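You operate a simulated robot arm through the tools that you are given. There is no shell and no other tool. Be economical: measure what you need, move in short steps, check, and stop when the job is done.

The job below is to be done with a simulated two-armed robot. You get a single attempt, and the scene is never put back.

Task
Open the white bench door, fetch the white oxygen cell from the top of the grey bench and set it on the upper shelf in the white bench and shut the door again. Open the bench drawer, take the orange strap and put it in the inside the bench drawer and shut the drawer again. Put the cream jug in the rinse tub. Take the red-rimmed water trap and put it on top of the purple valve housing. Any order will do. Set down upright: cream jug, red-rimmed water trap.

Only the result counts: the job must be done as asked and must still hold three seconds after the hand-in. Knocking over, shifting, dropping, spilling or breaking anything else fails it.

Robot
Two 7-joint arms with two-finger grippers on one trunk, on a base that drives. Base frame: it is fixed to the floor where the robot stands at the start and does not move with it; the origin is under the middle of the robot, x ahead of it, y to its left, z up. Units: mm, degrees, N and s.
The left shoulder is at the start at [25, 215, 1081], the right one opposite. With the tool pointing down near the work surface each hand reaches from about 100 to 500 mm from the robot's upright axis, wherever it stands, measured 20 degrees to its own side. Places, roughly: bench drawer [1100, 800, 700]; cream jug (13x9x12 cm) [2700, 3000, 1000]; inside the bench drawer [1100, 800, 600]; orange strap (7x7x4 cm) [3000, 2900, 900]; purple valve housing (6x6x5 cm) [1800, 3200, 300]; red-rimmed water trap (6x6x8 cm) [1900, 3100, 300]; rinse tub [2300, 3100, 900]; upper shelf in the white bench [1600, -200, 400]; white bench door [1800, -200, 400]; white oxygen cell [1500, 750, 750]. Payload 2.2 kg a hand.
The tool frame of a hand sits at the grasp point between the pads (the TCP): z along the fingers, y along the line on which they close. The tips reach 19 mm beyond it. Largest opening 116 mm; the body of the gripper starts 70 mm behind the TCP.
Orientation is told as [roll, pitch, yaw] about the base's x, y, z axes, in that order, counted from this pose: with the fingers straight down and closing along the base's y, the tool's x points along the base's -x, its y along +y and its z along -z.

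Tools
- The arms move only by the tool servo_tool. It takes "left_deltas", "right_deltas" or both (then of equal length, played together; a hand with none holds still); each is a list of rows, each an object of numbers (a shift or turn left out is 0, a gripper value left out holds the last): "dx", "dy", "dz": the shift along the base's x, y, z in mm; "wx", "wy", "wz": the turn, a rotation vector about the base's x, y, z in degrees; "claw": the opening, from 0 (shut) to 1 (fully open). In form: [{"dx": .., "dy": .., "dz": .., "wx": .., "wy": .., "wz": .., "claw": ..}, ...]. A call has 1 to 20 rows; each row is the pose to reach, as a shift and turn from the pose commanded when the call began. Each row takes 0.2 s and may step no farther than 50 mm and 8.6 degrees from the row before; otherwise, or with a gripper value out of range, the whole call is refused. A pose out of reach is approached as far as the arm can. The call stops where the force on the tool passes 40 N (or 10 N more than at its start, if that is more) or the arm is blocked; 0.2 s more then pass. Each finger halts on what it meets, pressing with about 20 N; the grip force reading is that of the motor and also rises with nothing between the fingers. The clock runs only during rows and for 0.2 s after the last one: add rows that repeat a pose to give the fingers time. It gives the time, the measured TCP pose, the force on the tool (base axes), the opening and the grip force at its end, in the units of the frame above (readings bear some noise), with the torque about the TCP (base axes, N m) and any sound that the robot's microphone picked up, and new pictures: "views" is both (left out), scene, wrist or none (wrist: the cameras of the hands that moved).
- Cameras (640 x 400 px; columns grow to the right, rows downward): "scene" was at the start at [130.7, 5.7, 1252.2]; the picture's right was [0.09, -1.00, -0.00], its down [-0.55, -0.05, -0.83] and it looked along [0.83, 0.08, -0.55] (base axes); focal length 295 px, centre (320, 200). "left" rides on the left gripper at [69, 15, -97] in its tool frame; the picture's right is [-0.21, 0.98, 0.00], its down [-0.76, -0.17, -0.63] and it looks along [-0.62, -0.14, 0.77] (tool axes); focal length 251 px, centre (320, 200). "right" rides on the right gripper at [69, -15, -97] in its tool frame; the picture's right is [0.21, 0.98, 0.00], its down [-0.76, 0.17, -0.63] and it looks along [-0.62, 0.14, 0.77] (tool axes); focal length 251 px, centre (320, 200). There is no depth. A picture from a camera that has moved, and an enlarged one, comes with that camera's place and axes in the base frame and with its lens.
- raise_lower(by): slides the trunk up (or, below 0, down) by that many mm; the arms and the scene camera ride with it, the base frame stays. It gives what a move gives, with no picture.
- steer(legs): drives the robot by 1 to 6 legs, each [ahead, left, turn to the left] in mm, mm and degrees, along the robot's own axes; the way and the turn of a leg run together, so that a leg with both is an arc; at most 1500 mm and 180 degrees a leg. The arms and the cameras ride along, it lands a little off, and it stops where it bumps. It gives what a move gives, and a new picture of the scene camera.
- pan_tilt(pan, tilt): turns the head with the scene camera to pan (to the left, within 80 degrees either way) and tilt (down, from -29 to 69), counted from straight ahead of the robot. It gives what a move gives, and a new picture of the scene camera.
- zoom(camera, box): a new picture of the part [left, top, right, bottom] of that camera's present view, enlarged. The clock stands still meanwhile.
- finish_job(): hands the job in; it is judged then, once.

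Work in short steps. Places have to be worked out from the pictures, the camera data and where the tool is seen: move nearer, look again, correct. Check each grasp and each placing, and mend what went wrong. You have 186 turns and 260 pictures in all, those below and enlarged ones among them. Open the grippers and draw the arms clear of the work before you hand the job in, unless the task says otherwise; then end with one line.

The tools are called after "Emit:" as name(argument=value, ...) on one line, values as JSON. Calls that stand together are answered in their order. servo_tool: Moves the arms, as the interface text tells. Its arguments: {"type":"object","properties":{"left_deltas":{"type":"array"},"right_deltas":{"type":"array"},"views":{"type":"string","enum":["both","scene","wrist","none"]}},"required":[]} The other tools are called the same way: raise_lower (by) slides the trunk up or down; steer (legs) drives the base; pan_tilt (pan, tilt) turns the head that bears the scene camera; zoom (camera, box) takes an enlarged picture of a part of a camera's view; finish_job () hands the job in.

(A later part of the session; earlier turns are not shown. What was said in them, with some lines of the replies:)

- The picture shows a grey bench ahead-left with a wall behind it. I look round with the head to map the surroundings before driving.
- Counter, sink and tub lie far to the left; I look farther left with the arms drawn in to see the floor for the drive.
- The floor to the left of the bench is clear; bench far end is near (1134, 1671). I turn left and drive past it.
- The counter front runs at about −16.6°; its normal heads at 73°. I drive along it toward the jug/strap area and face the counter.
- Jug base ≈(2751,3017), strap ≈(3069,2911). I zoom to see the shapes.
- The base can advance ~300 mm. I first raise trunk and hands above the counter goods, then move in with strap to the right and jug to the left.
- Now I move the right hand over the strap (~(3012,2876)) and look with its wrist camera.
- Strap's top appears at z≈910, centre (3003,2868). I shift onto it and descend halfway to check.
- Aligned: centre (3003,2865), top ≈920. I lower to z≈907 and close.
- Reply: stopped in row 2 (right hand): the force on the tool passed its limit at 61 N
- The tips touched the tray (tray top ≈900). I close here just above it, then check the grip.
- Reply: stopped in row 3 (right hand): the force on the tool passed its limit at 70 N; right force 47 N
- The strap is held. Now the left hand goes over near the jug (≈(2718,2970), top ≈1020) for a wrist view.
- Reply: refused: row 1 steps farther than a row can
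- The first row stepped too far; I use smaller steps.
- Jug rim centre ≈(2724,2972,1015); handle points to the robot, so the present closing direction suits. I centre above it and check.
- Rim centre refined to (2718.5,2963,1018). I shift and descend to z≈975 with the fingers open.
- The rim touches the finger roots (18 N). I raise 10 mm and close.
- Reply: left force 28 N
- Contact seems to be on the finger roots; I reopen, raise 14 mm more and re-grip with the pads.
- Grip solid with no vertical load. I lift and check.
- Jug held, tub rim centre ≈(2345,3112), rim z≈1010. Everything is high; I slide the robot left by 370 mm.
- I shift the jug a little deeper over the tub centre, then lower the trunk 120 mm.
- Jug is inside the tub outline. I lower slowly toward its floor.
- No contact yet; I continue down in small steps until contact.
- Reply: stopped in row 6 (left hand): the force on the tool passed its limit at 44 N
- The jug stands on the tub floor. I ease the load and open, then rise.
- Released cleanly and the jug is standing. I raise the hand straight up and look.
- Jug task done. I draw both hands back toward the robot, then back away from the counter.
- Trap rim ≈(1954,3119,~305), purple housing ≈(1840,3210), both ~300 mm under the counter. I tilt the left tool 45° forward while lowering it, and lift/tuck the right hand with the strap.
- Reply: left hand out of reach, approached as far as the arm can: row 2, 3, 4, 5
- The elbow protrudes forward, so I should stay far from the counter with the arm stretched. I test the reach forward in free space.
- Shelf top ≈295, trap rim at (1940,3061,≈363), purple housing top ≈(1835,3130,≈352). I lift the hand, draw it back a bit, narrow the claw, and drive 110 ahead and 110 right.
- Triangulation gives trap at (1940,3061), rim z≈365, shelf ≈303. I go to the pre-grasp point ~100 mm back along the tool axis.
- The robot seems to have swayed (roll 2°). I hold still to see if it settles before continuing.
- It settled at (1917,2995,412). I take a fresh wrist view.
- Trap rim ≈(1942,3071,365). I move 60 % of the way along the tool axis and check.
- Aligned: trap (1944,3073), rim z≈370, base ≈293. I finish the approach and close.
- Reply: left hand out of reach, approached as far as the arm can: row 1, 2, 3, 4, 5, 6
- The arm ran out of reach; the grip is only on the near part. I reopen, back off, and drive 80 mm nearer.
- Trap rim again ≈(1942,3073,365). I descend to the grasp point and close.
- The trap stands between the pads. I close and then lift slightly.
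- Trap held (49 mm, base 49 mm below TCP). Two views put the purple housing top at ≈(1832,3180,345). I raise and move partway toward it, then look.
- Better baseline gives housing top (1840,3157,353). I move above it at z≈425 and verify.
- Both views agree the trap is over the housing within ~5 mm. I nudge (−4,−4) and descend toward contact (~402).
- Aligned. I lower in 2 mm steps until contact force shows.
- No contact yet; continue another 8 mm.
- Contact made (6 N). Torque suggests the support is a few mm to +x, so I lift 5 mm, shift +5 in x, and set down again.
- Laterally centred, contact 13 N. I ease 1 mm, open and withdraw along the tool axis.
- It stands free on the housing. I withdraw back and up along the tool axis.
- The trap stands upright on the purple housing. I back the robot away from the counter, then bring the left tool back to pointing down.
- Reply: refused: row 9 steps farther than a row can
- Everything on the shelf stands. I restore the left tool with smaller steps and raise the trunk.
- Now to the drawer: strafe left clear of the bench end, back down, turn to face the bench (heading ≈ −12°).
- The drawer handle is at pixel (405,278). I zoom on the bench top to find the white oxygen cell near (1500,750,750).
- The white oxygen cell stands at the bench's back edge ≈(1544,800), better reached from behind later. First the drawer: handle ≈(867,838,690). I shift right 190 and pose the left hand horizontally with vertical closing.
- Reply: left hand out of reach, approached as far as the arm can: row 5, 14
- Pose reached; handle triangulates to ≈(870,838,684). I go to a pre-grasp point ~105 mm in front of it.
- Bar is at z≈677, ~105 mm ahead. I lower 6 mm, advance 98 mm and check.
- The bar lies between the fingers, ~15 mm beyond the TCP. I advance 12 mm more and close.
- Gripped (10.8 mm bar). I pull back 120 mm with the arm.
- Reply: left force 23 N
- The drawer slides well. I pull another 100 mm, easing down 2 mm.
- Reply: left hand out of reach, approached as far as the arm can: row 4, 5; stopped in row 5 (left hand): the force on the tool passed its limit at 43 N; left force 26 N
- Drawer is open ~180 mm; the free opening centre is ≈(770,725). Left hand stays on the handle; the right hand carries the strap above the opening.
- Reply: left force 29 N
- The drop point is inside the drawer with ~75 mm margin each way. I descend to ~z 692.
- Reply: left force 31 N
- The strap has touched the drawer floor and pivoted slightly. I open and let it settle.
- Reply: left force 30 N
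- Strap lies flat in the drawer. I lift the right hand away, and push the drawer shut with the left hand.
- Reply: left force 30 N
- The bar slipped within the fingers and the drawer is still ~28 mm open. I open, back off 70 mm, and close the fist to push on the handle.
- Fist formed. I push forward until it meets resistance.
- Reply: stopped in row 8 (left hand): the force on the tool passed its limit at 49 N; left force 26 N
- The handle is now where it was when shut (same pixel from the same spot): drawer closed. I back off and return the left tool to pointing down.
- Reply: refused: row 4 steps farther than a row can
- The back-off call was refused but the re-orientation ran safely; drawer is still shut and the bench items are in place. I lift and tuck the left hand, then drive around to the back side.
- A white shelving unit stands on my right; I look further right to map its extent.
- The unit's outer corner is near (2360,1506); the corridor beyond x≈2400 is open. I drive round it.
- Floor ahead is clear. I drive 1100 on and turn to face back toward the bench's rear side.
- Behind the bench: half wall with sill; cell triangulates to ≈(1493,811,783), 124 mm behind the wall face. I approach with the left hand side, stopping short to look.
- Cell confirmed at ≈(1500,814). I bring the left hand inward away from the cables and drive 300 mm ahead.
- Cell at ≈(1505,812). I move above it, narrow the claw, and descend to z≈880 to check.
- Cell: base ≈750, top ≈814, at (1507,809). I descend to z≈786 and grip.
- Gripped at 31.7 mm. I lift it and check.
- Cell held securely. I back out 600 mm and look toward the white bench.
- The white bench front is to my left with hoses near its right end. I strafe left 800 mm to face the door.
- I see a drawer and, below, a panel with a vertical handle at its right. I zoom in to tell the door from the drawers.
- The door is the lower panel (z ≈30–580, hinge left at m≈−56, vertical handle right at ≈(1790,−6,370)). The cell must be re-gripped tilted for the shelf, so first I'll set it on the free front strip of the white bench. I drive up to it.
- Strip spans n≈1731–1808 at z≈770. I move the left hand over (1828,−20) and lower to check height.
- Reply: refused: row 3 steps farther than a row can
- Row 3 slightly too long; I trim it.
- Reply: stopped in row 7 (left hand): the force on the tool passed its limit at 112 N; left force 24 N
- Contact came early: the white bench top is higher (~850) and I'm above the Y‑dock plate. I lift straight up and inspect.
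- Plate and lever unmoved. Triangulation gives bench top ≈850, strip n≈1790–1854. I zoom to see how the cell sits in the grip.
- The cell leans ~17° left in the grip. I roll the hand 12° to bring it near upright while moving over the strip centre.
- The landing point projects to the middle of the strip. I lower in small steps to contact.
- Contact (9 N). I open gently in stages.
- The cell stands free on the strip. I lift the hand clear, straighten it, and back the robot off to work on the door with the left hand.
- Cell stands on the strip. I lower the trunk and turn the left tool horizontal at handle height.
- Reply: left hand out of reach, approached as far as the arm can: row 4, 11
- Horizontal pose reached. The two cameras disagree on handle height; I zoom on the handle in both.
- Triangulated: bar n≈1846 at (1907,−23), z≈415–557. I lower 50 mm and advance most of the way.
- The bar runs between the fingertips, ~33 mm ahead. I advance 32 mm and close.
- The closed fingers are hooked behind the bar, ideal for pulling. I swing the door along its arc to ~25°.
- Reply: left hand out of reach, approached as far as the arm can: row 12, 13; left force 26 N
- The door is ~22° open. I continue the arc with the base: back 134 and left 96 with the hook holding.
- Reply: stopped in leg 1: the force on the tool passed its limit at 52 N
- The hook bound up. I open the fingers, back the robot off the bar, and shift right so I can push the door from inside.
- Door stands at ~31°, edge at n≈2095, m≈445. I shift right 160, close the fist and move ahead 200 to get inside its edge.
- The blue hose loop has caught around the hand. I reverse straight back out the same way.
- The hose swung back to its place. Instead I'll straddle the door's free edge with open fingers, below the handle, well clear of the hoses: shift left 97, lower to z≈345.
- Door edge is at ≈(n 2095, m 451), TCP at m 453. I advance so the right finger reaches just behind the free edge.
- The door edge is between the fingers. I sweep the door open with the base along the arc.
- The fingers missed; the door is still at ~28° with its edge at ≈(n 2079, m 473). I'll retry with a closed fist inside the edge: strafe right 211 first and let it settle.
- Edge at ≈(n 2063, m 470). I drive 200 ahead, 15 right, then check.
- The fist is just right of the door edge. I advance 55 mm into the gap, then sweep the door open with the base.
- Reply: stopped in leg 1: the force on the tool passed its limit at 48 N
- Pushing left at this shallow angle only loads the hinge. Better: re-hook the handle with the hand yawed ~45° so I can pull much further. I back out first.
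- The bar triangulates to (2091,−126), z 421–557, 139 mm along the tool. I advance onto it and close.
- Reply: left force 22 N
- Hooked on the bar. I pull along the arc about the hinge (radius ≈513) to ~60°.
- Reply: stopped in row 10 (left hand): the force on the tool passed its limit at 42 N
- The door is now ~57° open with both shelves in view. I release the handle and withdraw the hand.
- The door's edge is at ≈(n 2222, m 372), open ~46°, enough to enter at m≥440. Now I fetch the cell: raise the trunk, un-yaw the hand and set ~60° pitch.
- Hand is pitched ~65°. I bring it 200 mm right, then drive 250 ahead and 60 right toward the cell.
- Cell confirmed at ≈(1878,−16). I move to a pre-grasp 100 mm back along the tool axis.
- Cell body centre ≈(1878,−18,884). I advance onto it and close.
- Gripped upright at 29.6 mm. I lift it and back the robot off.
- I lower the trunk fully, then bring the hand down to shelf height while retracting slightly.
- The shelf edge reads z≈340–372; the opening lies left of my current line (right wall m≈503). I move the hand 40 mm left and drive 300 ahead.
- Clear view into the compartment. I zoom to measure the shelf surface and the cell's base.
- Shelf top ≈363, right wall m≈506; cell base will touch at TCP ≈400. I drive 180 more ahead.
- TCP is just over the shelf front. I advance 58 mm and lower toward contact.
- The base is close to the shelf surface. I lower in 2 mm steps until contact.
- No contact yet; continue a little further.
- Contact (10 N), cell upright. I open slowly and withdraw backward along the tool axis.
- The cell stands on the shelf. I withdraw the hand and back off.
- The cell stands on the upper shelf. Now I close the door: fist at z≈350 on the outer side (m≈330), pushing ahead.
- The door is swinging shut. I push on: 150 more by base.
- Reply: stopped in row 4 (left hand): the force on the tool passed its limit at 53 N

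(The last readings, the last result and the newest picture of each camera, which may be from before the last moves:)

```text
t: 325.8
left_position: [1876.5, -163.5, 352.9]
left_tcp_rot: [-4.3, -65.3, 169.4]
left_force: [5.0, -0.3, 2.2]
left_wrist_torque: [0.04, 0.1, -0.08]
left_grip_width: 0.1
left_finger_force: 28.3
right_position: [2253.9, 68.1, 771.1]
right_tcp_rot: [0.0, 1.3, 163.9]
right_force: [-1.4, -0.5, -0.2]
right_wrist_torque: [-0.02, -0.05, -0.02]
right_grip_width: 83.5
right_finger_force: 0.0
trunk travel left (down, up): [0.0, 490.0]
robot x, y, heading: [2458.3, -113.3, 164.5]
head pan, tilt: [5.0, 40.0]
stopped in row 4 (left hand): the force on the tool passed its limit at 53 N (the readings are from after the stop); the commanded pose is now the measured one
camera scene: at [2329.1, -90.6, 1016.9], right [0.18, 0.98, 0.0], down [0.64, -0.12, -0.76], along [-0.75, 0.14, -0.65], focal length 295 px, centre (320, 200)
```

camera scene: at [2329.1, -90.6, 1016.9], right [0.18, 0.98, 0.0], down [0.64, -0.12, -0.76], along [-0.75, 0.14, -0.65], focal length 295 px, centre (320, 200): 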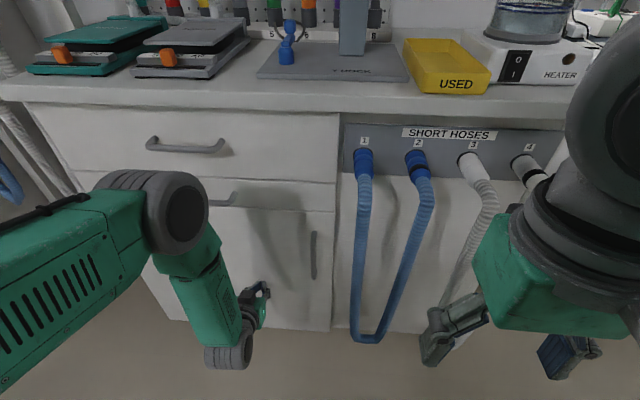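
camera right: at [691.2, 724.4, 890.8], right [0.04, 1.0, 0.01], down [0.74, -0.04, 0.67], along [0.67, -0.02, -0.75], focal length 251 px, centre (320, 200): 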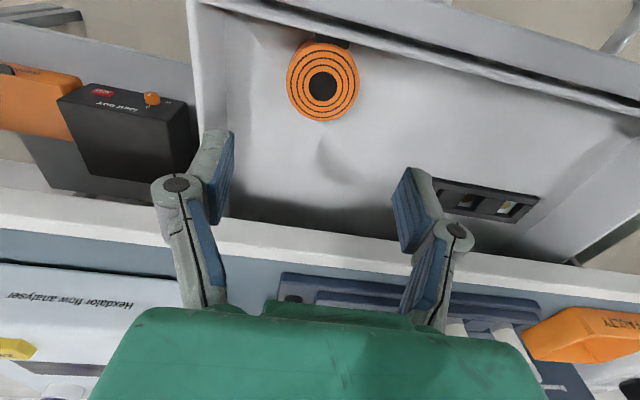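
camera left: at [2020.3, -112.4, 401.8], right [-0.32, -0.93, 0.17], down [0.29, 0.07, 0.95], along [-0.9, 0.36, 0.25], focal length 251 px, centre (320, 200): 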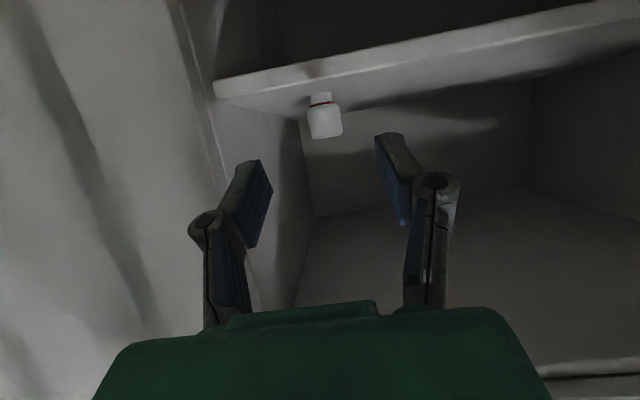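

Stopped at 53 N: the door appears flush. I zoom to verify, then back away.

Emit:
zoom(camera="scene", box=[200, 160, 400, 345])

Emit:
steer(legs=[[-350, 0, 0]])

```text
2.16 times, centred on (300, 252) of scene
camera zoom: at [2329.1, -90.6, 1016.9], right [0.18, 0.98, 0.0], down [0.64, -0.12, -0.76], along [-0.75, 0.14, -0.65], focal length 638 px, centre (363, 86)
```

zoom: 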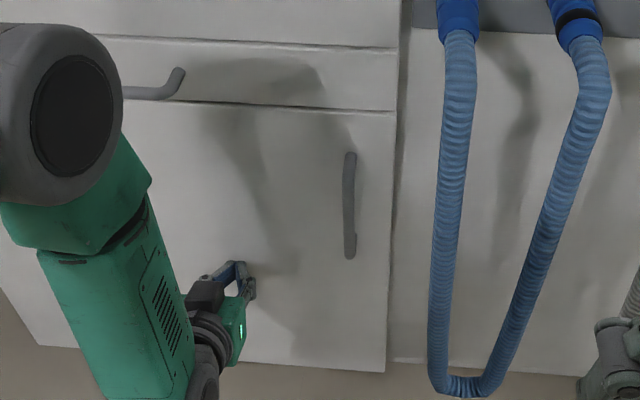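

```text
t: 328.1
left_position: [2215.1, -256.5, 355.5]
left_tcp_rot: [-4.2, -65.5, 169.1]
left_force: [0.5, 0.0, 0.2]
left_wrist_torque: [0.0, -0.02, 0.02]
left_grip_width: 0.1
left_finger_force: 28.1
right_position: [2598.6, -25.8, 770.8]
right_tcp_rot: [-0.1, 1.3, 163.8]
right_force: [-0.3, -0.3, 0.8]
right_wrist_torque: [0.02, 0.01, 0.01]
right_grip_width: 83.6
right_finger_force: 0.0
trunk travel left (down, up): [0.0, 490.0]
robot x, y, heading: [2795.1, -214.1, 164.6]
head pan, tilt: [5.0, 40.0]
camera scene: at [2670.6, -184.5, 1017.2], right [0.18, 0.98, 0.0], down [0.63, -0.12, -0.76], along [-0.75, 0.14, -0.64], focal length 295 px, centre (320, 200)
```

scene: 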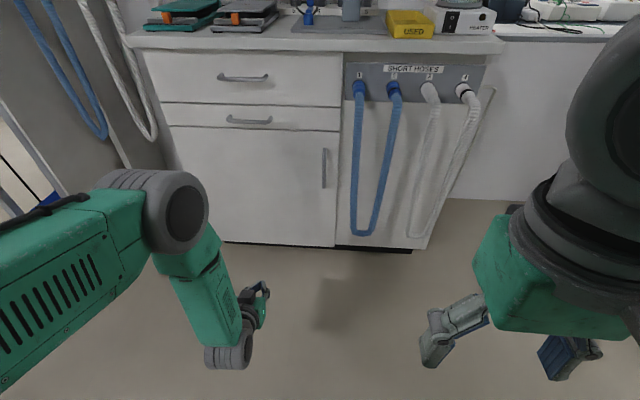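

The door is shut flush and the hoses hang as before. I open the grippers and finish; the arms are clear of everything.

Emit:
servo_tool(left_deltas=[{"claw": 0.8}, {"claw": 1.0}, {"claw": 1.0}], right_deltas=[{"claw": 1.0}, {"claw": 1.0}, {"claw": 1.0}], views="none")

```text
t: 328.9
left_position: [2216.4, -256.1, 356.0]
left_tcp_rot: [-4.2, -65.6, 169.1]
left_force: [-0.1, 0.1, -0.4]
left_wrist_torque: [-0.02, 0.01, -0.04]
left_grip_width: 115.9
left_finger_force: 0.1
right_position: [2599.1, -26.9, 769.2]
right_tcp_rot: [0.0, 1.5, 163.7]
right_force: [0.1, 1.0, -0.2]
right_wrist_torque: [-0.01, -0.05, -0.01]
right_grip_width: 115.8
right_finger_force: 0.0
trunk travel left (down, up): [0.0, 490.0]
robot x, y, heading: [2799.3, -205.9, 164.4]
head pan, tilt: [5.0, 40.0]
```

All parts are done and both hands are open and clear, so I hand the job in.

Emit:
finish_job()

```text
The job is handed in.
```

I finished all four parts and handed the job in. The oxygen cell is on the upper shelf with the white bench door shut. The strap is in the closed bench drawer. The jug stands in the rinse tub, and the red-rimmed trap stands upright on the purple housing. Along the way a blue hose loop caught on the hand and swung back into place, and the cell pressed hard once on the Y-dock plate; nothing looked displaced afterwards.
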